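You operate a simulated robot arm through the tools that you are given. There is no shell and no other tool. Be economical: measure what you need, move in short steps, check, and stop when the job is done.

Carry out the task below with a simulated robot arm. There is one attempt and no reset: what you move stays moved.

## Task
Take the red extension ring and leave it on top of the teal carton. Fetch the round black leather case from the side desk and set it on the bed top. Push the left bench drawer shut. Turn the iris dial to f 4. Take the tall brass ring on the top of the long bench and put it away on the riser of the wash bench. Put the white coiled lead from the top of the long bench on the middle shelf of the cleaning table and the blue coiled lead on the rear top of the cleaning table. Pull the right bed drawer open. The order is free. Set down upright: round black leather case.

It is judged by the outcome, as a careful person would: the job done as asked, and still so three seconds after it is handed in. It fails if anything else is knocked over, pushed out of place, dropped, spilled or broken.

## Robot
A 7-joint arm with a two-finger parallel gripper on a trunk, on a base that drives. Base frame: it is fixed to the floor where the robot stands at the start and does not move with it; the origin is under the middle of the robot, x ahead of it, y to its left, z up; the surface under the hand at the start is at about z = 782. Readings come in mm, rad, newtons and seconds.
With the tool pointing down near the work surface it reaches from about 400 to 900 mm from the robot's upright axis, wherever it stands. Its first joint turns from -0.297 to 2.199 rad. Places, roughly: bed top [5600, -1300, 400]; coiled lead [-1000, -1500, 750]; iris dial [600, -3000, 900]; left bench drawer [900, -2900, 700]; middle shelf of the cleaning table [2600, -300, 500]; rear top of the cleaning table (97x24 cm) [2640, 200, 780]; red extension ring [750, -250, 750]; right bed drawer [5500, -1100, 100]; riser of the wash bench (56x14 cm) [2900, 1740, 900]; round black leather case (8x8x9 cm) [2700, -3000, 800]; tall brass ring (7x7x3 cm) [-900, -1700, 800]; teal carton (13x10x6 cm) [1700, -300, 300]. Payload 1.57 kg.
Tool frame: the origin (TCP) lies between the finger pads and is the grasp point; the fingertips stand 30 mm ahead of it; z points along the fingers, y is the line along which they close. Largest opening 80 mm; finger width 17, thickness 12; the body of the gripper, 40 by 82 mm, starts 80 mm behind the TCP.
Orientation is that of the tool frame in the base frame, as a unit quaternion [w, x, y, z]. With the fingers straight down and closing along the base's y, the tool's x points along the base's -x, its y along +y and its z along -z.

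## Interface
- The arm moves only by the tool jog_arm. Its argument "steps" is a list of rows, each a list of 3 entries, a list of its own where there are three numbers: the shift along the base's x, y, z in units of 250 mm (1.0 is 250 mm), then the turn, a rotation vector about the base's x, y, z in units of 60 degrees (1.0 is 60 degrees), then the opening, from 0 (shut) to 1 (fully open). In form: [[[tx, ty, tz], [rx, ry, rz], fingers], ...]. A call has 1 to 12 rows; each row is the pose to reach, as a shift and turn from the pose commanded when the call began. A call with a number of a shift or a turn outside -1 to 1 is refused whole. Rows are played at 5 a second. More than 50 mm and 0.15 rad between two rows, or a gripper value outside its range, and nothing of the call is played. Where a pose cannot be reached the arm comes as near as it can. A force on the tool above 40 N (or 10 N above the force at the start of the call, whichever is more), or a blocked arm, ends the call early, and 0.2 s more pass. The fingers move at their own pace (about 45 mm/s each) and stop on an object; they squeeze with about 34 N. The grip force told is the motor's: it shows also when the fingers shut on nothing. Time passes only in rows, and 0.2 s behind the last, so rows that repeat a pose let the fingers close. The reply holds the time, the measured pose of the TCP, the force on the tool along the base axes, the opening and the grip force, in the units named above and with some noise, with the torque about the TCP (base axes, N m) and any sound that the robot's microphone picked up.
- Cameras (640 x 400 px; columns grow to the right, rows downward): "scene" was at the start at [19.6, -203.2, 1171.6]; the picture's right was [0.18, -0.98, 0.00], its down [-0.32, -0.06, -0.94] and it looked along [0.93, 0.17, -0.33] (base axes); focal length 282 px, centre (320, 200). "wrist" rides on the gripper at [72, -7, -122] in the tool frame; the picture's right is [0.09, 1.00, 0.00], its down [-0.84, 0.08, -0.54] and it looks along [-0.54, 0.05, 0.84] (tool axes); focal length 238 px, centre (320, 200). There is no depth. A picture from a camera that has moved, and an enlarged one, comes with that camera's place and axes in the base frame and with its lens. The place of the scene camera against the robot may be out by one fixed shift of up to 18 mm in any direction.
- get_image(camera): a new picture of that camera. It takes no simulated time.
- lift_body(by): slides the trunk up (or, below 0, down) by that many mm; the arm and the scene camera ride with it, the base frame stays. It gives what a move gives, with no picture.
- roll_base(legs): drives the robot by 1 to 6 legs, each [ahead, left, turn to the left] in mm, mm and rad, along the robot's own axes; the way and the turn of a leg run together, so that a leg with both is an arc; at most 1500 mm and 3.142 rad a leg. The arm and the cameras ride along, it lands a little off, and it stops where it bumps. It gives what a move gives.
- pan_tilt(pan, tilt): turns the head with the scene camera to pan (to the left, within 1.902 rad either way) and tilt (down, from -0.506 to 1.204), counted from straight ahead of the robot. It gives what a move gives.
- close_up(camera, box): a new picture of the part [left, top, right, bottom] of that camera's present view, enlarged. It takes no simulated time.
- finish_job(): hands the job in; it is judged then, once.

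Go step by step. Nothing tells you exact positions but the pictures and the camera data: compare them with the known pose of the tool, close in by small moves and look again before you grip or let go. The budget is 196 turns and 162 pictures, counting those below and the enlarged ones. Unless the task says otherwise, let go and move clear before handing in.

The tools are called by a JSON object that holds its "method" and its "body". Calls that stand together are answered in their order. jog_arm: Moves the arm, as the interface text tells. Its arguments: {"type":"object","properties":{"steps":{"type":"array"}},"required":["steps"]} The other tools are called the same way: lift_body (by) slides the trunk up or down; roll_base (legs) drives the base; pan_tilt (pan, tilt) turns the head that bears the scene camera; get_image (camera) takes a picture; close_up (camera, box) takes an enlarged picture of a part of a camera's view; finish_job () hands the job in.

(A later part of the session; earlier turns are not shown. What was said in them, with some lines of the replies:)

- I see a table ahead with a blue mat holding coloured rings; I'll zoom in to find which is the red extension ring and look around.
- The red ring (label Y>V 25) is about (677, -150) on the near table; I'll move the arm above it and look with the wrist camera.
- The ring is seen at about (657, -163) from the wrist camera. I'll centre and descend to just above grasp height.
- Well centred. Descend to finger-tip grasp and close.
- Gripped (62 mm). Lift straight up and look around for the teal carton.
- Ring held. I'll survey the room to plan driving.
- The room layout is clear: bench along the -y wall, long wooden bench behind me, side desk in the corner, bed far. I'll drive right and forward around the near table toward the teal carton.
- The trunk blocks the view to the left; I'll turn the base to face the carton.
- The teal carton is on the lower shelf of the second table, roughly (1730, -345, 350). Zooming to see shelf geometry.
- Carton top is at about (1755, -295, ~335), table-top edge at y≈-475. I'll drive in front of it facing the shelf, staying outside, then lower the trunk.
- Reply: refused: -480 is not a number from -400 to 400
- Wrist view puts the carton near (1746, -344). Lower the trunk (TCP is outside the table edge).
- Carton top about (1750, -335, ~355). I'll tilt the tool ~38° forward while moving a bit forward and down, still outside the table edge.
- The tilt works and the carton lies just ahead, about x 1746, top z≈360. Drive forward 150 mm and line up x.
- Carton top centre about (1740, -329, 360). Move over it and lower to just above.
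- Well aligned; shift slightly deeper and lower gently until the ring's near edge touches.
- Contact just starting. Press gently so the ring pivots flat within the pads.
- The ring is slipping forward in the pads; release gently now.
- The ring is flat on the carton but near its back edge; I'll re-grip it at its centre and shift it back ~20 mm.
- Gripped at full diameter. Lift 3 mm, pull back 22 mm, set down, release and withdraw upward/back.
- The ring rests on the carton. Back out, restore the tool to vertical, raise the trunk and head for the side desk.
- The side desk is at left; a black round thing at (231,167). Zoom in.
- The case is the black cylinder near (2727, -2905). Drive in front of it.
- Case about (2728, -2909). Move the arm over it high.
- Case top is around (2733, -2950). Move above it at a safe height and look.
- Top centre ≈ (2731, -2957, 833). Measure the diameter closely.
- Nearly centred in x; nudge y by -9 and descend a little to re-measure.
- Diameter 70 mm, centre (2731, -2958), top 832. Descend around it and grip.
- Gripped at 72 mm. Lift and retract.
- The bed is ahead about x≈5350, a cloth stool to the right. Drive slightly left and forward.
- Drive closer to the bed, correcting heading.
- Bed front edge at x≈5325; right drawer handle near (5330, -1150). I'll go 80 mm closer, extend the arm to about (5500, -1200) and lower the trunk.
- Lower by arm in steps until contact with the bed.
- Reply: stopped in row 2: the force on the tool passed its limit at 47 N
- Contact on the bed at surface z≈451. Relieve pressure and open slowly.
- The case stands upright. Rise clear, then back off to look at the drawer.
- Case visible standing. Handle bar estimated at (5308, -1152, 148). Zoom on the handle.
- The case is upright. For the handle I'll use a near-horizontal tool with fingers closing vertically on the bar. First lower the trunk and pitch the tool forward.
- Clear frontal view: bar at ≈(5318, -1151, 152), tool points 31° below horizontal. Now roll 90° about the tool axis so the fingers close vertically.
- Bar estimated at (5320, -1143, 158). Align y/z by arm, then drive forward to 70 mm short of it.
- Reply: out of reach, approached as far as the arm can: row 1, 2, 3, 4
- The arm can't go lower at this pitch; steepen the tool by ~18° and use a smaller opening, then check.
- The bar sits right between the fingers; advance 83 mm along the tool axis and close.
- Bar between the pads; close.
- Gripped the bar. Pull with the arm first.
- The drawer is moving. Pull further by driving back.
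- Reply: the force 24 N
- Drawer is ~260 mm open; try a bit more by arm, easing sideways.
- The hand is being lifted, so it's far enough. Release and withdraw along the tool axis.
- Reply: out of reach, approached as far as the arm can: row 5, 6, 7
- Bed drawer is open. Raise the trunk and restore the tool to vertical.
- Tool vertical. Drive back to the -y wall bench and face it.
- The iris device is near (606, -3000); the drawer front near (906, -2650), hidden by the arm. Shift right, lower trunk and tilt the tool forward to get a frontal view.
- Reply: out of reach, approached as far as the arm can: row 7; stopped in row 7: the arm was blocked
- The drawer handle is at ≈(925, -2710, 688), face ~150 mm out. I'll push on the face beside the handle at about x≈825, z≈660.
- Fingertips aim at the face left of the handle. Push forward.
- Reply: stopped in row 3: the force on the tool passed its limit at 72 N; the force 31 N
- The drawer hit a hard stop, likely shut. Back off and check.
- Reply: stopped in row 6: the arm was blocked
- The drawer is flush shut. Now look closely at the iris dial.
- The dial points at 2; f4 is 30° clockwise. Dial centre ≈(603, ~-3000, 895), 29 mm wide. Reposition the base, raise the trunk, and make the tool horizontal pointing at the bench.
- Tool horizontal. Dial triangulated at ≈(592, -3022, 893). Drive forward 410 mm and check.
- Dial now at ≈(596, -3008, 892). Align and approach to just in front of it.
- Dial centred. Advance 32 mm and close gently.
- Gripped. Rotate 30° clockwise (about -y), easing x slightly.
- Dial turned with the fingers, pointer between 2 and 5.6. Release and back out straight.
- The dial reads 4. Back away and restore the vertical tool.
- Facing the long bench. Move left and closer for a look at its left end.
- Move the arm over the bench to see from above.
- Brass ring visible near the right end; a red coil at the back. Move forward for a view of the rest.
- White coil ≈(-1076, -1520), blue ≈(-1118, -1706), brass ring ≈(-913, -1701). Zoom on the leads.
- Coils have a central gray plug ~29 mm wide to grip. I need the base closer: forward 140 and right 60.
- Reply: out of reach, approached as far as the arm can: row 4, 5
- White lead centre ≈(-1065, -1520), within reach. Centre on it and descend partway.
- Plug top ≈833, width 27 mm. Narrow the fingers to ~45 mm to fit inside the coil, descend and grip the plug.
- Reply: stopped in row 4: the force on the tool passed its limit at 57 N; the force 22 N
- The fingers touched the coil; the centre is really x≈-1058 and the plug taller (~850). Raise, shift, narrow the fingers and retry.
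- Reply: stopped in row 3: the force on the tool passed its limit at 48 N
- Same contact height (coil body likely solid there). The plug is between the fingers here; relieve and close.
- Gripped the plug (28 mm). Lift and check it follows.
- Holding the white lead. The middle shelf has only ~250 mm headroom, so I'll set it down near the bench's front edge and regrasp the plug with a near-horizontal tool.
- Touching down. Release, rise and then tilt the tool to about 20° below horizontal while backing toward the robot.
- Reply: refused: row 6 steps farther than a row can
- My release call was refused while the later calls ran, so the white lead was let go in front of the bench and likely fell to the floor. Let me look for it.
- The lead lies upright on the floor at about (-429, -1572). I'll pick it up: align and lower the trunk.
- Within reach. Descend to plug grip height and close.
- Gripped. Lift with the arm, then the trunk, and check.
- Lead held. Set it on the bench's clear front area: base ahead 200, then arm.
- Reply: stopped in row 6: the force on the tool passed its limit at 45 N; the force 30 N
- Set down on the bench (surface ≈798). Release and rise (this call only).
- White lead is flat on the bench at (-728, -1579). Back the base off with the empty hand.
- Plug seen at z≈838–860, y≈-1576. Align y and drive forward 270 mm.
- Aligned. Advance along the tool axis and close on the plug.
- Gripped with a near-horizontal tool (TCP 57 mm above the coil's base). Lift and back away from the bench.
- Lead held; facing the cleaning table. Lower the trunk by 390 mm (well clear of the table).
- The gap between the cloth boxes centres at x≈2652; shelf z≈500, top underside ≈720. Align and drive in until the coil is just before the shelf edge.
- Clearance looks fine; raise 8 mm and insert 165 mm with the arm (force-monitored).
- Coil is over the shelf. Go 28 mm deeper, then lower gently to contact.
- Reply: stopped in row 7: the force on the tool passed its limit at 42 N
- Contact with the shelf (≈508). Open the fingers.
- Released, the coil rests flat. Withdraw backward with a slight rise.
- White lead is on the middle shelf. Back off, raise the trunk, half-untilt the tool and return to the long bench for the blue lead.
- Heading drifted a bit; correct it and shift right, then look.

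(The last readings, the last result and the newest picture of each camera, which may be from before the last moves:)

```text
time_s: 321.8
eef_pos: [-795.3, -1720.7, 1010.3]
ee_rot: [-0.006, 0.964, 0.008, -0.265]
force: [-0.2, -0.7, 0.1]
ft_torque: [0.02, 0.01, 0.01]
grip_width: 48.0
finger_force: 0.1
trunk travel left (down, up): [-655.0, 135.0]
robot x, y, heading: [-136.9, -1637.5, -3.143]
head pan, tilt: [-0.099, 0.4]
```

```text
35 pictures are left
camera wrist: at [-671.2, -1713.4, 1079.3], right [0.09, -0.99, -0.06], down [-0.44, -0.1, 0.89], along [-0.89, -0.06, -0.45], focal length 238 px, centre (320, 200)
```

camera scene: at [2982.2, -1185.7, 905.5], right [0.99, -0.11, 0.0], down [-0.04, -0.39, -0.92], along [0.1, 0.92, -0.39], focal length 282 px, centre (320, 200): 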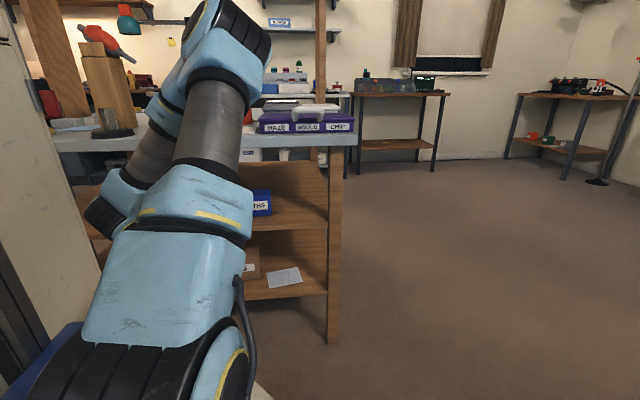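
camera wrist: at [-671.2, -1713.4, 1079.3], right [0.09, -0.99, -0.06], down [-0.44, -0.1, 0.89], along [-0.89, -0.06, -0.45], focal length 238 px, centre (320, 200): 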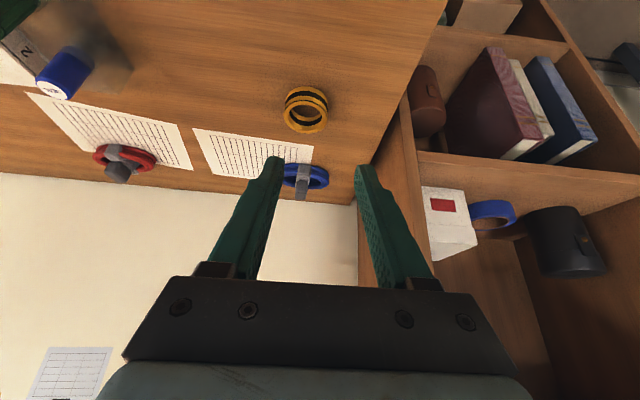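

Blue lead ≈(-1092, -1703), brass ring ≈(-909, -1701). Extend over the blue lead.

{"method": "roll_base", "body": {"legs": [[40, 0, 0]]}}

{"method": "jog_arm", "body": {"steps": [[[-0.17, 0.02, -0.05], [0, 0, 0], 0.6], [[-0.34, 0.04, -0.1], [0, 0, 0], 0.6], [[-0.5, 0.06, -0.16], [0, 0, 0], 0.6], [[-0.66, 0.07, -0.22], [0, 0, 0], 0.6], [[-0.82, 0.07, -0.3], [0, 0, 0], 0.6], [[-0.97, 0.07, -0.4], [0, 0, 0], 0.6], [[-0.97, 0.07, -0.4], [0, 0, 0], 0.5]]}}

{"method": "get_image", "body": {"camera": "wrist"}}

```text
time_s: 322.7
eef_pos: [-835.0, -1720.3, 1010.4]
ee_rot: [-0.005, 0.964, 0.009, -0.265]
force: [-0.3, -0.5, 0.3]
ft_torque: [0.0, -0.01, 0.01]
grip_width: 47.9
finger_force: 0.1
trunk travel left (down, up): [-655.0, 135.0]
robot x, y, heading: [-177.2, -1635.7, -3.143]
head pan, tilt: [-0.099, 0.4]
```

```text
time_s: 324.3
eef_pos: [-1079.7, -1703.5, 910.0]
ee_rot: [-0.006, 0.964, 0.009, -0.265]
force: [0.1, 0.1, 0.4]
ft_torque: [0.02, 0.04, 0.0]
grip_width: 40.2
finger_force: 0.0
trunk travel left (down, up): [-655.0, 135.0]
robot x, y, heading: [-175.7, -1632.2, -3.139]
head pan, tilt: [-0.099, 0.4]
```

```text
34 pictures are left
camera wrist: at [-956.3, -1696.1, 979.3], right [0.09, -0.99, -0.06], down [-0.44, -0.1, 0.89], along [-0.89, -0.06, -0.45], focal length 238 px, centre (320, 200)
```

wrist: 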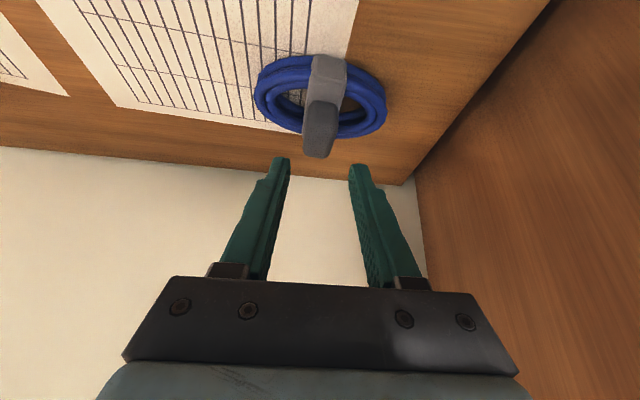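

Centre the plug between the fingers and descend, then close.

{"method": "jog_arm", "body": {"steps": [[[-0.03, 0.01, -0.08], [0, 0, 0], 0.5], [[-0.06, 0.01, -0.15], [0, 0, 0], 0.5], [[-0.064, 0.01, -0.19], [0, 0, 0], 0.5], [[-0.064, 0.01, -0.19], [0, 0, 0], 0.1], [[-0.064, 0.01, -0.19], [0, 0, 0], 0.1], [[-0.064, 0.01, -0.19], [0, 0, 0], 0.1]]}}

{"method": "get_image", "body": {"camera": "wrist"}}

```text
time_s: 325.7
eef_pos: [-1093.9, -1700.7, 864.3]
ee_rot: [-0.005, 0.964, 0.008, -0.265]
force: [-1.2, 0.2, 0.4]
ft_torque: [-0.14, 0.11, -0.13]
grip_width: 23.8
finger_force: 31.0
trunk travel left (down, up): [-655.0, 135.0]
robot x, y, heading: [-171.8, -1632.6, -3.142]
head pan, tilt: [-0.099, 0.4]
```

```text
33 pictures are left
camera wrist: at [-970.7, -1693.7, 932.3], right [0.09, -0.99, -0.06], down [-0.44, -0.1, 0.89], along [-0.89, -0.06, -0.45], focal length 238 px, centre (320, 200)
```

wrist: 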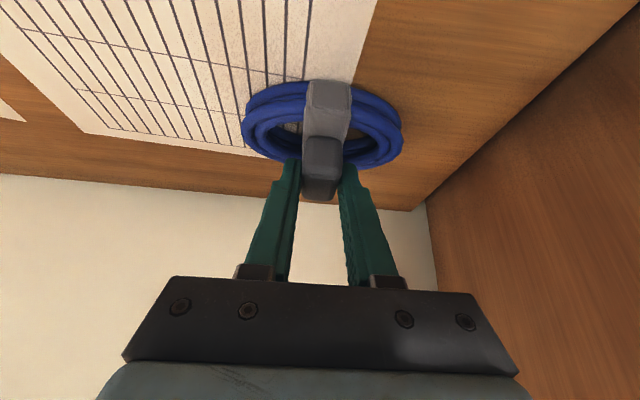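

Gripped the blue lead. Lift straight up and retract.

{"method": "jog_arm", "body": {"steps": [[[0, 0, 0.06], [0, 0, 0], 0.1], [[0, 0, 0.22], [0, 0, 0], 0.1], [[0, 0, 0.4], [0, 0, 0], 0.1], [[0.06, 0, 0.56], [0, 0, 0], 0.1], [[0.22, 0, 0.64], [0, 0, 0], 0.1], [[0.4, 0, 0.66], [0, 0, 0], 0.1], [[0.58, 0, 0.66], [0, 0, 0], 0.1], [[0.76, 0, 0.66], [0, 0, 0], 0.1], [[0.94, 0, 0.66], [0, 0, 0], 0.1]]}}

```text
time_s: 327.7
eef_pos: [-860.3, -1701.4, 1027.8]
ee_rot: [-0.005, 0.964, 0.009, -0.264]
force: [-0.7, -0.4, -1.7]
ft_torque: [0.0, -0.01, -0.01]
grip_width: 23.2
finger_force: 34.8
trunk travel left (down, up): [-655.0, 135.0]
robot x, y, heading: [-178.9, -1638.1, -3.139]
head pan, tilt: [-0.099, 0.4]
```

Held. Drive around: back off, go east, and turn to face +y east of the cleaning table.

{"method": "roll_base", "body": {"legs": [[-500, 0, 0], [0, -450, 0], [-1500, 0, 0], [-1500, 0, 0], [-430, 0, 0], [0, 0, -1.571]]}}

{"method": "pan_tilt", "body": {"pan": 0.0, "tilt": 0.4}}

{"method": "get_image", "body": {"camera": "scene"}}

```text
time_s: 353.1
eef_pos: [3708.6, -525.5, 1027.8]
ee_rot: [0.194, -0.675, 0.689, 0.18]
force: [0.5, 0.5, -1.4]
ft_torque: [-0.03, 0.04, -0.02]
grip_width: 23.2
finger_force: 34.2
trunk travel left (down, up): [-655.0, 135.0]
robot x, y, heading: [3752.4, -1205.7, 1.536]
head pan, tilt: [-0.099, 0.4]
```

```text
time_s: 353.8
eef_pos: [3708.9, -523.8, 1027.3]
ee_rot: [0.194, -0.675, 0.688, 0.18]
force: [0.6, -0.8, -0.7]
ft_torque: [-0.02, 0.02, -0.04]
grip_width: 23.3
finger_force: 33.9
trunk travel left (down, up): [-655.0, 135.0]
robot x, y, heading: [3748.5, -1207.9, 1.534]
head pan, tilt: [0.0, 0.4]
```

```text
32 pictures are left
camera scene: at [3991.3, -1195.1, 1295.5], right [1.0, -0.04, 0.0], down [-0.01, -0.39, -0.92], along [0.03, 0.92, -0.39], focal length 282 px, centre (320, 200)
```

scene: 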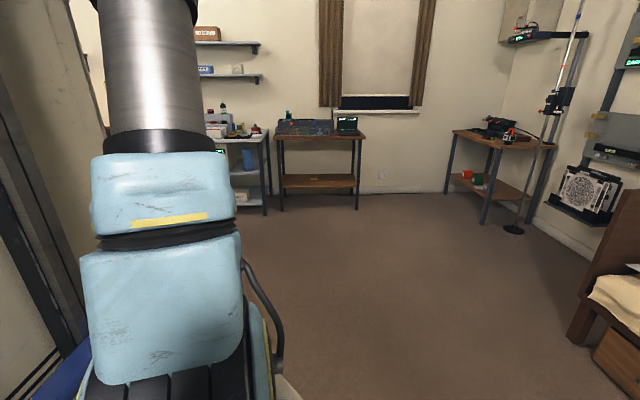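

Open floor ahead. Retract the arm, drive north, turn to face south, then strafe behind the cleaning table.

{"method": "jog_arm", "body": {"steps": [[[0, -0.16, 0], [0, 0, 0], 0.1], [[0, -0.32, 0], [0, 0, 0], 0.1], [[0, -0.48, 0], [0, 0, 0], 0.1], [[0, -0.64, 0], [0, 0, 0], 0.1], [[0, -0.72, 0], [0, 0, 0], 0.1]]}}

{"method": "roll_base", "body": {"legs": [[1500, 0, 0], [560, 0, 0], [0, 0, -3.105]]}}

{"method": "pan_tilt", "body": {"pan": -0.6, "tilt": 0.45}}

{"method": "get_image", "body": {"camera": "scene"}}

```text
time_s: 355.1
eef_pos: [3772.3, -670.6, 1023.8]
ee_rot: [0.204, -0.614, 0.745, 0.16]
force: [0.9, 0.1, -1.2]
ft_torque: [0.0, 0.04, 0.01]
grip_width: 23.4
finger_force: 34.3
trunk travel left (down, up): [-655.0, 135.0]
robot x, y, heading: [3753.1, -1211.4, 1.535]
head pan, tilt: [0.0, 0.4]
stopped in row 5: the arm was blocked; the commanded pose is now the measured one
```

```text
time_s: 372.6
eef_pos: [3825.0, 313.1, 1025.9]
ee_rot: [0.169, 0.727, 0.635, -0.201]
force: [-0.9, -0.2, -1.5]
ft_torque: [0.0, 0.0, 0.02]
grip_width: 23.0
finger_force: 34.4
trunk travel left (down, up): [-655.0, 135.0]
robot x, y, heading: [3813.7, 852.3, -1.546]
head pan, tilt: [0.0, 0.4]
```

```text
time_s: 373.6
eef_pos: [3819.8, 313.3, 1026.3]
ee_rot: [0.168, 0.73, 0.631, -0.203]
force: [0.0, -0.3, -1.2]
ft_torque: [0.01, -0.01, -0.01]
grip_width: 23.6
finger_force: 33.8
trunk travel left (down, up): [-655.0, 135.0]
robot x, y, heading: [3816.0, 848.0, -1.553]
head pan, tilt: [-0.6, 0.45]
```

```text
31 pictures are left
camera scene: at [3536.8, 855.5, 1289.6], right [-0.84, 0.55, 0.0], down [0.24, 0.37, -0.9], along [-0.49, -0.75, -0.44], focal length 282 px, centre (320, 200)
```

scene: 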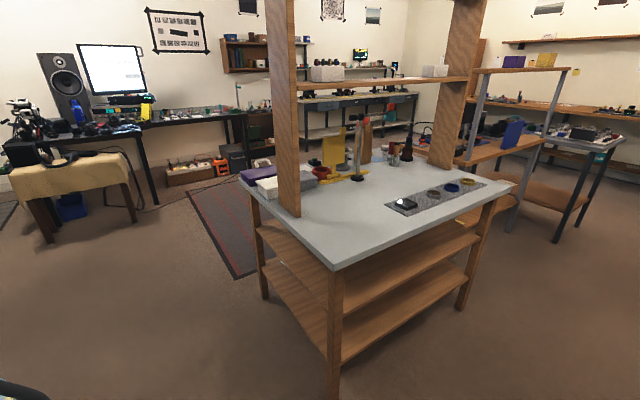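

The rear top is clear at about (2940, 205); surface ~780. Strafe to stand behind it.

{"method": "roll_base", "body": {"legs": [[0, 0, -0.018], [0, -920, 0]]}}

{"method": "get_image", "body": {"camera": "wrist"}}

```text
time_s: 378.8
eef_pos: [2896.7, 311.9, 1025.9]
ee_rot: [0.166, 0.736, 0.624, -0.204]
force: [0.1, 0.3, -1.5]
ft_torque: [0.01, 0.0, 0.01]
grip_width: 23.1
finger_force: 33.7
trunk travel left (down, up): [-655.0, 135.0]
robot x, y, heading: [2897.2, 851.7, -1.571]
head pan, tilt: [-0.6, 0.45]
```

```text
30 pictures are left
camera wrist: at [2909.9, 434.4, 1096.8], right [0.99, -0.09, -0.06], down [0.01, -0.45, 0.89], along [-0.1, -0.89, -0.45], focal length 238 px, centre (320, 200)
```

wrist: 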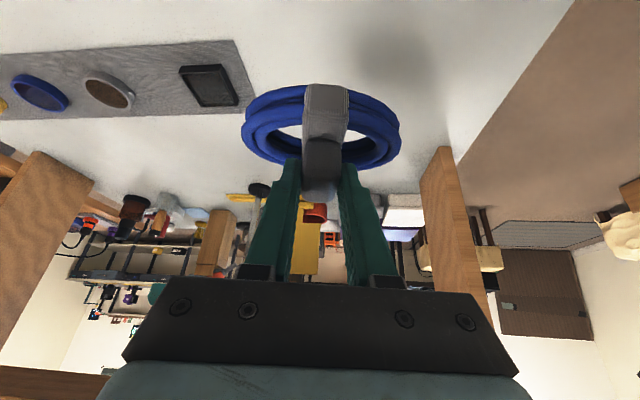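

Move over the clear spot (2935, 215) and lower gently to contact.

{"method": "jog_arm", "body": {"steps": [[[0.08, -0.16, 0], [0, 0, 0], 0.1], [[0.15, -0.34, -0.05], [0, 0, 0], 0.1], [[0.15, -0.39, -0.22], [0, 0, 0], 0.1], [[0.15, -0.39, -0.4], [0, 0, 0], 0.1], [[0.15, -0.39, -0.56], [0, 0, 0], 0.1], [[0.15, -0.39, -0.64], [0, 0, 0], 0.1], [[0.15, -0.39, -0.67], [0, 0, 0], 0.1], [[0.15, -0.39, -0.69], [0, 0, 0], 0.1], [[0.15, -0.39, -0.71], [0, 0, 0], 0.1], [[0.15, -0.39, -0.73], [0, 0, 0], 0.1], [[0.15, -0.39, -0.75], [0, 0, 0], 0.1]]}}

{"method": "get_image", "body": {"camera": "wrist"}}

```text
time_s: 381.2
eef_pos: [2936.7, 216.1, 843.2]
ee_rot: [0.167, 0.736, 0.623, -0.208]
force: [-8.1, 8.1, 25.5]
ft_torque: [0.68, -0.5, 0.28]
grip_width: 23.3
finger_force: 34.3
trunk travel left (down, up): [-655.0, 135.0]
robot x, y, heading: [2897.0, 850.3, -1.569]
head pan, tilt: [-0.6, 0.45]
```

```text
29 pictures are left
camera wrist: at [2950.7, 339.4, 911.7], right [0.99, -0.09, -0.06], down [0.01, -0.45, 0.89], along [-0.11, -0.89, -0.44], focal length 238 px, centre (320, 200)
```

wrist: 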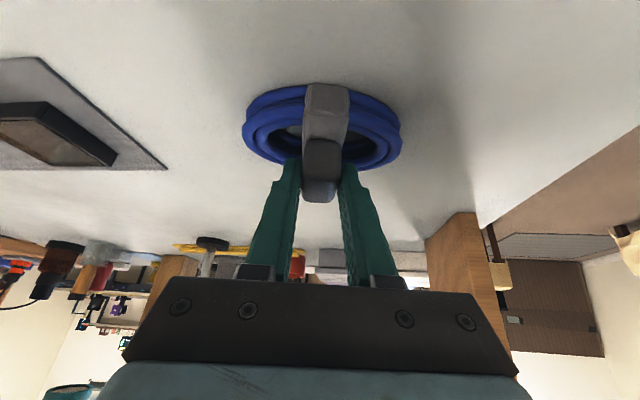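

In contact on the rear top. Relieve, open and withdraw along the tool axis.

{"method": "jog_arm", "body": {"steps": [[[0, 0, 0.02], [0, 0, 0], 0.1], [[0, 0, 0.02], [0, 0, 0], 0.55], [[0, 0, 0.02], [0, 0, 0], 0.6], [[0, 0, 0.02], [0, 0, 0], 0.6], [[0.005, 0.05, 0.1], [0, 0, 0], 0.6], [[0.01, 0.13, 0.26], [0, 0, 0], 0.6], [[0.02, 0.22, 0.42], [0, 0, 0], 0.6], [[0.02, 0.32, 0.58], [0, 0, 0], 0.6], [[0.02, 0.4, 0.74], [0, 0, 0], 0.6]]}}

{"method": "get_image", "body": {"camera": "wrist"}}

```text
time_s: 383.4
eef_pos: [2905.4, 302.1, 1009.4]
ee_rot: [0.142, 0.759, 0.602, -0.203]
force: [0.0, 0.4, 0.0]
ft_torque: [0.0, -0.04, 0.03]
grip_width: 47.9
finger_force: 0.0
trunk travel left (down, up): [-655.0, 135.0]
robot x, y, heading: [2899.9, 848.0, -1.567]
head pan, tilt: [-0.6, 0.45]
stopped in row 9: the arm was blocked; the commanded pose is now the measured one
```

```text
28 pictures are left
camera wrist: at [2928.8, 421.8, 1082.4], right [0.99, -0.15, -0.07], down [-0.01, -0.48, 0.87], along [-0.17, -0.86, -0.48], focal length 238 px, centre (320, 200)
```

wrist: 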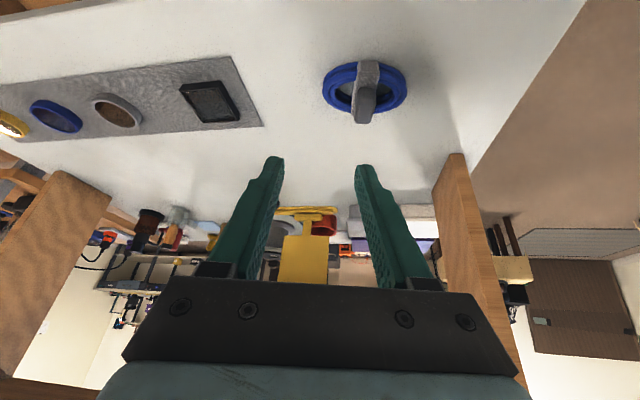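

Blue lead is in place. Straighten the tool to vertical and drive back to the long bench for the brass ring.

{"method": "jog_arm", "body": {"steps": [[[0, 0.0, 0.03], [0.12, -0.021, 0.054], 0.7], [[0, 0.0, 0.06], [0.24, -0.042, 0.108], 0.8], [[0, 0.0, 0.08], [0.36, -0.063, 0.162], 0.9], [[0, 0.0, 0.1], [0.475, -0.084, 0.216], 1], [[0, 0.0, 0.1], [0.475, -0.084, 0.216], 1]]}}

{"method": "roll_base", "body": {"legs": [[0, 900, 0], [1500, 0, 0], [550, 0, 0], [0, 0, -1.575]]}}

```text
time_s: 384.6
eef_pos: [2918.3, 311.7, 1041.3]
ee_rot: [0.011, 0.7, 0.714, 0.0]
force: [-0.1, 0.1, 0.1]
ft_torque: [-0.03, 0.0, -0.03]
grip_width: 80.2
finger_force: 0.0
trunk travel left (down, up): [-655.0, 135.0]
robot x, y, heading: [2900.2, 851.9, -1.567]
head pan, tilt: [-0.6, 0.45]
```

```text
time_s: 402.9
eef_pos: [3273.9, -1160.2, 1041.1]
ee_rot: [0.007, 1.0, -0.013, -0.007]
force: [0.4, 0.5, -0.4]
ft_torque: [0.0, -0.03, 0.0]
grip_width: 80.0
finger_force: 0.1
trunk travel left (down, up): [-655.0, 135.0]
robot x, y, heading: [3812.3, -1163.4, 3.1]
head pan, tilt: [-0.6, 0.45]
```

{"method": "roll_base", "body": {"legs": [[0, 0, 0.041], [1500, 0, 0], [1500, 0, 0], [600, 0, 0], [0, 460, 0]]}}

```text
time_s: 423.0
eef_pos: [-310.5, -1582.0, 1040.0]
ee_rot: [0.007, 1.0, 0.005, -0.007]
force: [0.2, -1.6, 0.9]
ft_torque: [-0.02, -0.01, 0.03]
grip_width: 80.0
finger_force: 0.1
trunk travel left (down, up): [-655.0, 135.0]
robot x, y, heading: [221.0, -1570.1, 3.133]
head pan, tilt: [-0.6, 0.45]
```

{"method": "roll_base", "body": {"legs": [[0, 75, 0.008], [370, 0, 0]]}}

{"method": "get_image", "body": {"camera": "wrist"}}

```text
time_s: 426.0
eef_pos: [-671.3, -1666.3, 1041.1]
ee_rot: [0.007, 1.0, 0.013, -0.007]
force: [0.1, -1.0, 0.0]
ft_torque: [-0.02, 0.0, -0.04]
grip_width: 80.0
finger_force: 0.0
trunk travel left (down, up): [-655.0, 135.0]
robot x, y, heading: [-131.8, -1643.4, -3.136]
head pan, tilt: [-0.6, 0.45]
```

```text
27 pictures are left
camera wrist: at [-598.1, -1655.0, 1162.9], right [0.12, -0.99, 0.01], down [-0.83, -0.09, 0.55], along [-0.55, -0.08, -0.83], focal length 238 px, centre (320, 200)
```

wrist: 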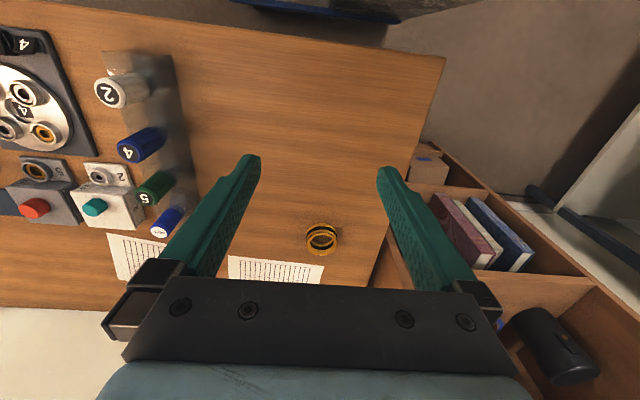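

Brass ring ≈(-915, -1702). Move above it.

{"method": "jog_arm", "body": {"steps": [[[-0.18, -0.03, 0], [0, 0, 0], 1], [[-0.36, -0.06, -0.05], [0, 0, 0], 1], [[-0.53, -0.09, -0.12], [0, 0, 0], 1], [[-0.7, -0.12, -0.2], [0, 0, 0], 1], [[-0.86, -0.14, -0.3], [0, 0, 0], 1], [[-0.972, -0.144, -0.42], [0, 0, 0], 1], [[-0.972, -0.144, -0.56], [0, 0, 0], 1], [[-0.972, -0.144, -0.56], [0, 0, 0], 1]]}}

{"method": "close_up", "body": {"camera": "wrist", "box": [220, 70, 420, 200]}}

```text
time_s: 427.8
eef_pos: [-913.6, -1701.4, 901.8]
ee_rot: [0.007, 1.0, 0.012, -0.007]
force: [-0.1, -0.5, -0.3]
ft_torque: [0.0, 0.0, -0.01]
grip_width: 80.0
finger_force: 0.0
trunk travel left (down, up): [-655.0, 135.0]
robot x, y, heading: [-134.6, -1647.9, -3.138]
head pan, tilt: [-0.6, 0.45]
```

```text
3.08 times, centred on (320, 135) of wrist
camera zoom: at [-840.8, -1692.0, 1022.8], right [0.12, -0.99, 0.01], down [-0.83, -0.09, 0.55], along [-0.55, -0.08, -0.83], focal length 733 px, centre (320, 400)
```

zoom: 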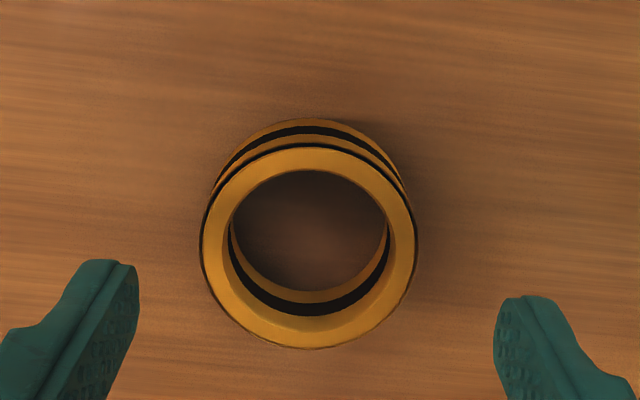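

Centre and descend to the ring, then close.

{"method": "jog_arm", "body": {"steps": [[[-0.02, 0.004, -0.1], [0, 0, 0], 1], [[-0.022, 0.004, -0.2], [0, 0, 0], 1], [[-0.022, 0.004, -0.27], [0, 0, 0], 1], [[-0.022, 0.004, -0.27], [0, 0, 0], 0.5], [[-0.022, 0.004, -0.27], [0, 0, 0], 0.5], [[-0.022, 0.004, -0.27], [0, 0, 0], 0.5]]}}

{"method": "get_image", "body": {"camera": "wrist"}}

```text
time_s: 429.2
eef_pos: [-919.6, -1701.7, 834.3]
ee_rot: [0.006, 1.0, 0.012, -0.007]
force: [0.0, 0.7, 0.6]
ft_torque: [0.06, -0.02, 0.03]
grip_width: 60.8
finger_force: 29.7
trunk travel left (down, up): [-655.0, 135.0]
robot x, y, heading: [-133.9, -1646.6, -3.135]
head pan, tilt: [-0.6, 0.45]
```

```text
25 pictures are left
camera wrist: at [-846.8, -1691.5, 956.6], right [0.12, -0.99, 0.01], down [-0.83, -0.09, 0.55], along [-0.55, -0.08, -0.83], focal length 238 px, centre (320, 200)
```

wrist: 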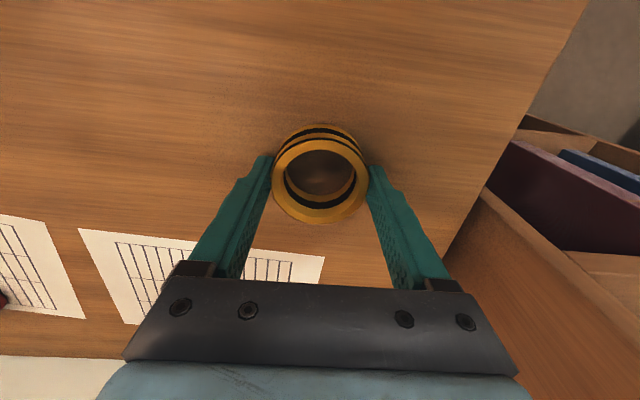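

Gripped the brass ring. Lift and retract.

{"method": "jog_arm", "body": {"steps": [[[0, 0, 0.08], [0, 0, 0], 0.5], [[0, 0, 0.25], [0, 0, 0], 0.5], [[0, 0, 0.42], [0, 0, 0], 0.5], [[0.05, 0, 0.58], [0, 0, 0], 0.5], [[0.15, 0, 0.72], [0, 0, 0], 0.5], [[0.32, 0, 0.78], [0, 0, 0], 0.5], [[0.5, 0, 0.8], [0, 0, 0], 0.5], [[0.68, 0, 0.8], [0, 0, 0], 0.5], [[0.86, 0, 0.8], [0, 0, 0], 0.5], [[0.98, 0, 0.8], [0, 0, 0], 0.5]]}}

```text
time_s: 431.4
eef_pos: [-674.2, -1699.9, 1033.0]
ee_rot: [0.009, 1.0, 0.011, -0.007]
force: [-1.4, 0.7, -0.8]
ft_torque: [0.0, 0.0, -0.02]
grip_width: 60.7
finger_force: 34.0
trunk travel left (down, up): [-655.0, 135.0]
robot x, y, heading: [-135.1, -1642.5, -3.132]
head pan, tilt: [-0.6, 0.45]
```

{"method": "roll_base", "body": {"legs": [[-500, 0, -0.008], [0, -440, 0], [-1500, 0, 0], [-1500, 0, 0], [-440, 0, 0], [0, 0, -1.571]]}}

```text
time_s: 456.5
eef_pos: [3647.9, -495.2, 1031.7]
ee_rot: [0.001, 0.746, -0.666, -0.01]
force: [0.0, -0.1, -2.1]
ft_torque: [0.0, 0.03, 0.02]
grip_width: 60.5
finger_force: 33.9
trunk travel left (down, up): [-655.0, 135.0]
robot x, y, heading: [3747.7, -1029.7, 1.665]
head pan, tilt: [-0.6, 0.45]
```

{"method": "roll_base", "body": {"legs": [[0, 0, -0.094], [1500, 0, 0], [370, 0, 0]]}}

{"method": "pan_tilt", "body": {"pan": 0.3, "tilt": 0.4}}

{"method": "get_image", "body": {"camera": "scene"}}

```text
time_s: 466.4
eef_pos: [3671.0, 1383.0, 1032.6]
ee_rot: [0.0, 0.719, -0.695, -0.01]
force: [0.4, -0.1, -0.7]
ft_torque: [-0.03, -0.04, 0.01]
grip_width: 60.1
finger_force: 33.8
trunk travel left (down, up): [-655.0, 135.0]
robot x, y, heading: [3735.8, 844.5, 1.588]
head pan, tilt: [-0.6, 0.45]
```

```text
time_s: 467.6
eef_pos: [3669.6, 1382.1, 1032.9]
ee_rot: [0.0, 0.72, -0.694, -0.01]
force: [0.0, 0.4, -1.8]
ft_torque: [0.03, -0.01, 0.02]
grip_width: 60.5
finger_force: 34.5
trunk travel left (down, up): [-655.0, 135.0]
robot x, y, heading: [3731.5, 842.6, 1.585]
head pan, tilt: [0.3, 0.4]
```

```text
24 pictures are left
camera scene: at [3944.4, 865.2, 1295.5], right [0.95, 0.31, 0.0], down [0.12, -0.37, -0.92], along [-0.29, 0.88, -0.39], focal length 282 px, centre (320, 200)
```

scene: 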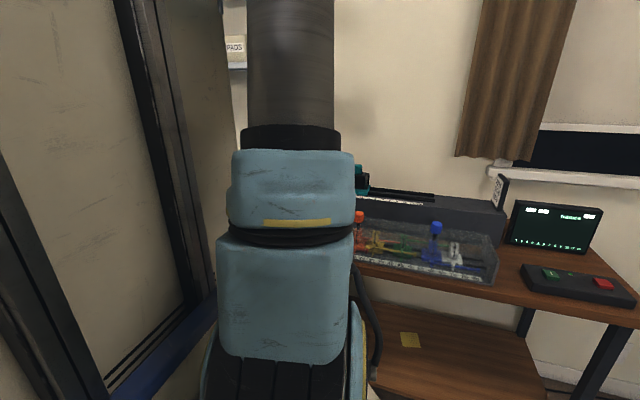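

Strafe left to the front of the wash bench.

{"method": "roll_base", "body": {"legs": [[0, 0, -0.015], [0, 700, 0]]}}

{"method": "get_image", "body": {"camera": "wrist"}}

{"method": "get_image", "body": {"camera": "scene"}}

```text
time_s: 471.7
eef_pos: [2990.2, 1381.5, 1033.0]
ee_rot: [0.0, 0.714, -0.7, -0.009]
force: [0.9, 0.7, -0.5]
ft_torque: [0.01, -0.01, 0.0]
grip_width: 60.1
finger_force: 33.9
trunk travel left (down, up): [-655.0, 135.0]
robot x, y, heading: [3045.4, 842.4, 1.576]
head pan, tilt: [0.3, 0.4]
```

```text
23 pictures are left
camera wrist: at [2999.8, 1308.1, 1154.7], right [-0.99, -0.11, 0.01], down [-0.09, 0.83, 0.55], along [-0.07, 0.55, -0.83], focal length 238 px, centre (320, 200)
```

wrist: 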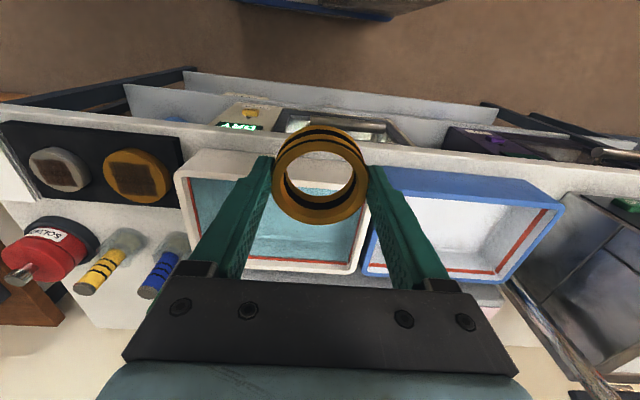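

```text
22 pictures are left
camera scene: at [3256.4, 860.5, 1295.5], right [0.95, 0.3, 0.0], down [0.12, -0.37, -0.92], along [-0.28, 0.88, -0.39], focal length 282 px, centre (320, 200)
```

scene: 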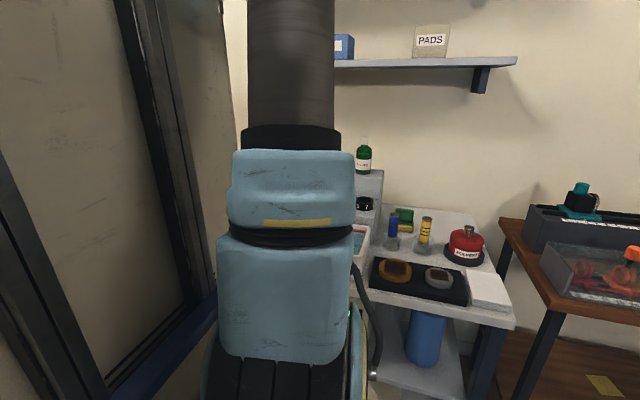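

The riser is behind the basins, hidden by the gripper. Raise the trunk and extend a bit to see it from above.

{"method": "lift_body", "body": {"by": 130}}

{"method": "jog_arm", "body": {"steps": [[[0, 0.18, 0], [0, 0, 0], 0.5], [[0, 0.36, 0], [0, 0, 0], 0.5], [[0, 0.5, 0], [0, 0, 0], 0.5], [[0, 0.5, 0], [0, 0, 0], 0.5]]}}

{"method": "get_image", "body": {"camera": "wrist"}}

```text
time_s: 473.3
eef_pos: [2990.1, 1381.8, 1162.6]
ee_rot: [-0.001, 0.714, -0.7, -0.01]
force: [-0.8, -1.1, -2.0]
ft_torque: [0.03, -0.02, 0.0]
grip_width: 60.3
finger_force: 34.3
trunk travel left (down, up): [-785.0, 5.0]
robot x, y, heading: [3047.9, 839.9, 1.571]
head pan, tilt: [0.3, 0.4]
```

```text
time_s: 474.3
eef_pos: [2989.2, 1507.6, 1161.3]
ee_rot: [0.001, 0.715, -0.699, -0.01]
force: [-0.3, -0.3, -0.5]
ft_torque: [0.0, -0.01, -0.02]
grip_width: 60.1
finger_force: 33.9
trunk travel left (down, up): [-785.0, 5.0]
robot x, y, heading: [3046.9, 838.3, 1.575]
head pan, tilt: [0.3, 0.4]
```

```text
21 pictures are left
camera wrist: at [2998.2, 1433.5, 1283.1], right [-0.99, -0.11, 0.01], down [-0.09, 0.83, 0.55], along [-0.07, 0.55, -0.83], focal length 238 px, centre (320, 200)
```

wrist: 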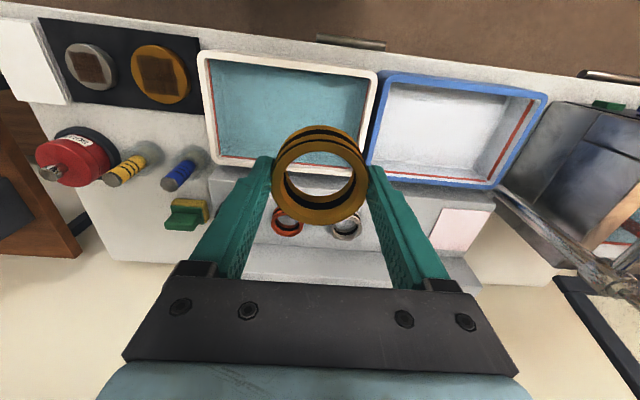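

{"method": "close_up", "body": {"camera": "wrist", "box": [190, 140, 510, 300]}}

{"method": "close_up", "body": {"camera": "scene", "box": [330, 120, 530, 300]}}

```text
2.00 times, centred on (350, 220) of wrist
camera zoom: at [2998.2, 1433.5, 1283.1], right [-0.99, -0.11, 0.01], down [-0.09, 0.83, 0.55], along [-0.07, 0.55, -0.83], focal length 477 px, centre (260, 160)
```

zoom: 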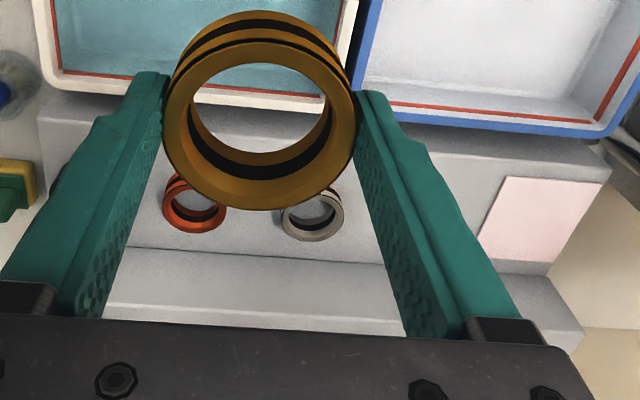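

```text
2.22 times, centred on (430, 210) of scene
camera zoom: at [3256.5, 860.6, 1425.5], right [0.95, 0.3, 0.0], down [0.12, -0.37, -0.92], along [-0.28, 0.88, -0.39], focal length 627 px, centre (76, 178)
```

zoom: 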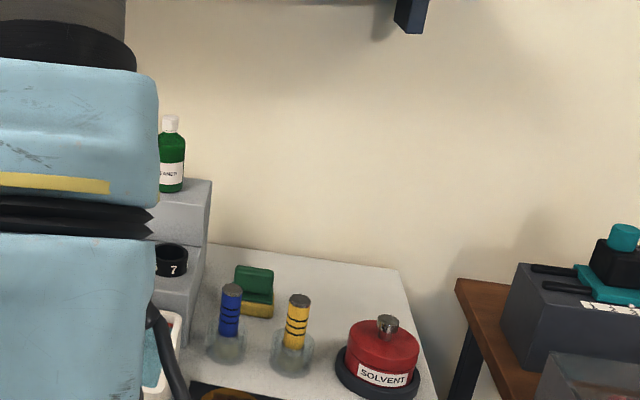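

The lower step (z≈900, y≈1660–1800) matches the riser and already holds rings at x≈3136, 3027, 2902; the spot at x≈2790 seems free. Move the base over and check.

{"method": "roll_base", "body": {"legs": [[0, 215, 0], [90, 0, 0]]}}

{"method": "get_image", "body": {"camera": "wrist"}}

```text
time_s: 476.6
eef_pos: [2776.0, 1595.7, 1161.7]
ee_rot: [0.001, 0.715, -0.699, -0.01]
force: [0.3, 0.1, -0.8]
ft_torque: [0.0, -0.02, 0.0]
grip_width: 60.2
finger_force: 33.4
trunk travel left (down, up): [-785.0, 5.0]
robot x, y, heading: [2833.6, 929.2, 1.575]
head pan, tilt: [0.3, 0.4]
```

```text
18 pictures are left
camera wrist: at [2786.1, 1522.0, 1283.3], right [-0.99, -0.11, 0.01], down [-0.09, 0.83, 0.55], along [-0.07, 0.55, -0.83], focal length 238 px, centre (320, 200)
```

wrist: 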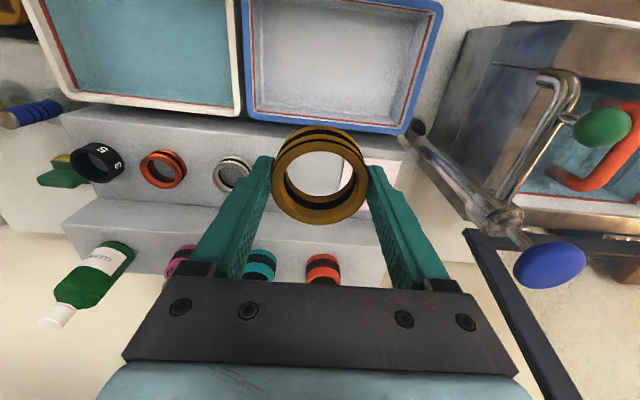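

The lower step surface is ≈905 with a free slot at about (2806, 1728) between the silver ring and the pink paper. Move over it and descend partway.

{"method": "jog_arm", "body": {"steps": [[[0.06, 0.17, 0], [0, 0, 0], 0.5], [[0.12, 0.35, 0], [0, 0, 0], 0.5], [[0.12, 0.528, 0], [0, 0, 0], 0.5], [[0.12, 0.528, -0.18], [0, 0, 0], 0.5], [[0.12, 0.528, -0.36], [0, 0, 0], 0.5], [[0.12, 0.528, -0.54], [0, 0, 0], 0.5], [[0.12, 0.528, -0.68], [0, 0, 0], 0.5], [[0.12, 0.528, -0.68], [0, 0, 0], 0.5]]}}

{"method": "get_image", "body": {"camera": "wrist"}}

```text
time_s: 478.4
eef_pos: [2807.1, 1728.4, 990.7]
ee_rot: [0.001, 0.716, -0.698, -0.011]
force: [0.7, -0.3, -2.5]
ft_torque: [-0.02, -0.02, 0.0]
grip_width: 60.2
finger_force: 34.5
trunk travel left (down, up): [-785.0, 5.0]
robot x, y, heading: [2835.3, 930.8, 1.577]
head pan, tilt: [0.3, 0.4]
```

```text
17 pictures are left
camera wrist: at [2817.4, 1655.2, 1112.2], right [-0.99, -0.11, 0.01], down [-0.09, 0.83, 0.56], along [-0.07, 0.55, -0.83], focal length 238 px, centre (320, 200)
```

wrist: 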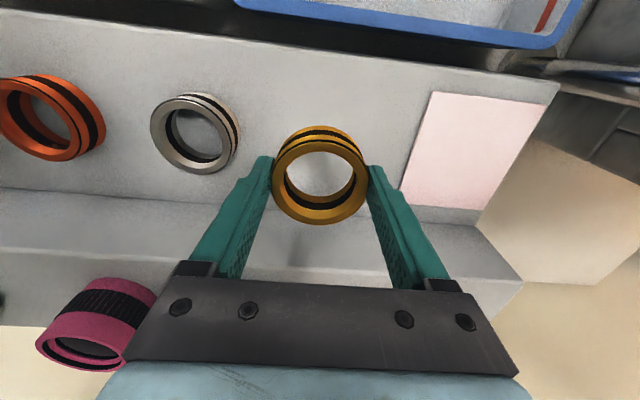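

Slot is clear. Lower gently to contact.

{"method": "jog_arm", "body": {"steps": [[[0, -0.01, -0.1], [0, 0, 0], 0.5], [[0, -0.01, -0.16], [0, 0, 0], 0.5], [[0, -0.01, -0.176], [0, 0, 0], 0.5], [[0, -0.01, -0.19], [0, 0, 0], 0.5], [[0, -0.01, -0.202], [0, 0, 0], 0.5], [[0, -0.01, -0.214], [0, 0, 0], 0.5], [[0, -0.01, -0.214], [0, 0, 0], 0.5]]}}

{"method": "get_image", "body": {"camera": "wrist"}}

```text
time_s: 480.0
eef_pos: [2807.8, 1725.5, 937.8]
ee_rot: [0.0, 0.716, -0.699, -0.01]
force: [0.4, 0.6, -0.8]
ft_torque: [-0.01, -0.03, 0.0]
grip_width: 60.5
finger_force: 33.5
trunk travel left (down, up): [-785.0, 5.0]
robot x, y, heading: [2834.1, 928.6, 1.574]
head pan, tilt: [0.3, 0.4]
```

```text
16 pictures are left
camera wrist: at [2816.3, 1652.0, 1059.5], right [-0.99, -0.11, 0.01], down [-0.09, 0.83, 0.55], along [-0.07, 0.55, -0.83], focal length 238 px, centre (320, 200)
```

wrist: 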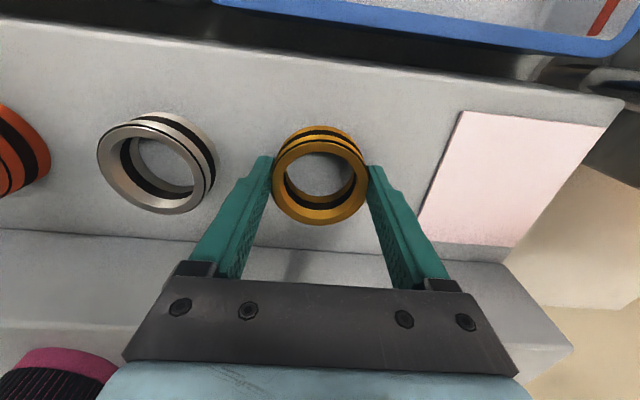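

No contact yet; continue down in small steps.

{"method": "jog_arm", "body": {"steps": [[[0, 0, -0.016], [0, 0, 0], 0.5], [[0, 0, -0.03], [0, 0, 0], 0.5], [[0, 0, -0.042], [0, 0, 0], 0.5], [[0, 0, -0.054], [0, 0, 0], 0.5], [[0, 0, -0.066], [0, 0, 0], 0.5], [[0, 0, -0.078], [0, 0, 0], 0.5], [[0, 0, -0.09], [0, 0, 0], 0.5], [[0, 0, -0.102], [0, 0, 0], 0.5], [[0, 0, -0.114], [0, 0, 0], 0.5], [[0, 0, -0.126], [0, 0, 0], 0.5]]}}

```text
time_s: 481.0
eef_pos: [2807.2, 1727.4, 931.0]
ee_rot: [-0.002, 0.714, -0.7, -0.012]
force: [2.4, -12.4, 19.9]
ft_torque: [-0.5, -0.8, -0.48]
grip_width: 60.3
finger_force: 33.7
trunk travel left (down, up): [-785.0, 5.0]
robot x, y, heading: [2839.3, 932.0, 1.576]
head pan, tilt: [0.3, 0.4]
stopped in row 4: the force on the tool passed its limit at 45 N (the readings are from after the stop); the commanded pose is now the measured one
```

Contact. Relieve, open, and rise.

{"method": "jog_arm", "body": {"steps": [[[0, 0, 0.006], [0, 0, 0], 0.5], [[0, 0, 0.006], [0, 0, 0], 0.85], [[0, 0, 0.006], [0, 0, 0], 0.9], [[0, 0, 0.006], [0, 0, 0], 0.9], [[0, 0, 0.1], [0, 0, 0], 0.9], [[0, 0, 0.26], [0, 0, 0], 0.9], [[0, 0, 0.44], [0, 0, 0], 0.9], [[0, 0, 0.6], [0, 0, 0], 0.9]]}}

{"method": "get_image", "body": {"camera": "wrist"}}

```text
time_s: 482.8
eef_pos: [2807.3, 1730.3, 1077.0]
ee_rot: [-0.002, 0.715, -0.699, -0.011]
force: [-0.1, 0.4, -0.2]
ft_torque: [-0.02, 0.0, -0.03]
grip_width: 72.0
finger_force: 0.0
trunk travel left (down, up): [-785.0, 5.0]
robot x, y, heading: [2834.8, 928.4, 1.577]
head pan, tilt: [0.3, 0.4]
```

```text
15 pictures are left
camera wrist: at [2817.6, 1655.3, 1199.2], right [-0.99, -0.11, 0.01], down [-0.09, 0.82, 0.56], along [-0.07, 0.55, -0.83], focal length 238 px, centre (320, 200)
```

wrist: 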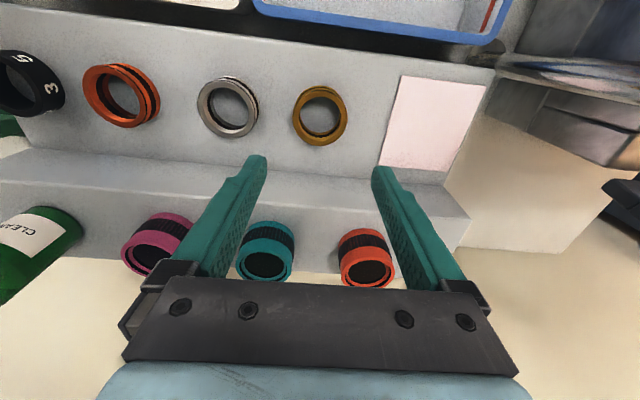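

The brass ring stands in line on the riser. Retract the arm clear and back off.

{"method": "jog_arm", "body": {"steps": [[[0, 0, 0.15], [0, 0, 0], 0.9], [[0, -0.15, 0.28], [0, 0, 0], 0.9], [[0, -0.34, 0.3], [0, 0, 0], 0.9], [[0, -0.52, 0.3], [0, 0, 0], 0.9], [[0, -0.7, 0.3], [0, 0, 0], 0.9], [[0, -0.88, 0.3], [0, 0, 0], 0.9]]}}

{"method": "get_image", "body": {"camera": "wrist"}}

```text
time_s: 484.2
eef_pos: [2808.5, 1507.7, 1152.9]
ee_rot: [-0.002, 0.715, -0.699, -0.012]
force: [1.1, 0.0, -0.7]
ft_torque: [-0.07, -0.01, 0.01]
grip_width: 72.0
finger_force: 0.1
trunk travel left (down, up): [-785.0, 5.0]
robot x, y, heading: [2837.4, 931.5, 1.577]
head pan, tilt: [0.3, 0.4]
```

```text
14 pictures are left
camera wrist: at [2818.1, 1433.6, 1275.2], right [-0.99, -0.11, 0.01], down [-0.09, 0.82, 0.56], along [-0.07, 0.55, -0.83], focal length 238 px, centre (320, 200)
```

wrist: 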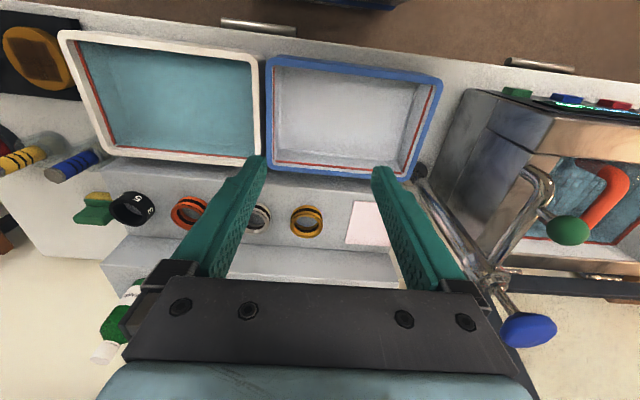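

All the placements are done and the arm is clear, so I'm handing in the job.

{"method": "finish_job", "body": {}}

```text
The job is handed in.
```

All the items are where you asked, but I dropped the white coiled lead once. It fell from bench height to the floor by the long bench. I picked it up and it now lies flat on the middle shelf of the cleaning table. I didn't examine it for damage.

- **Red extension ring:** it is on top of the teal carton.
- **Round black leather case:** it stands upright on the bed top.
- **Drawers:** the left bench drawer is shut, and the right bed drawer is about 260 mm open.
- **Iris dial:** it points to f 4.
- **Tall brass ring:** it is on the lower of the wash bench's two steps, in line with the other rings there. I took that step to be the riser because it matches the height, position and size you gave.
- **Blue coiled lead:** it is on the rear top of the cleaning table.
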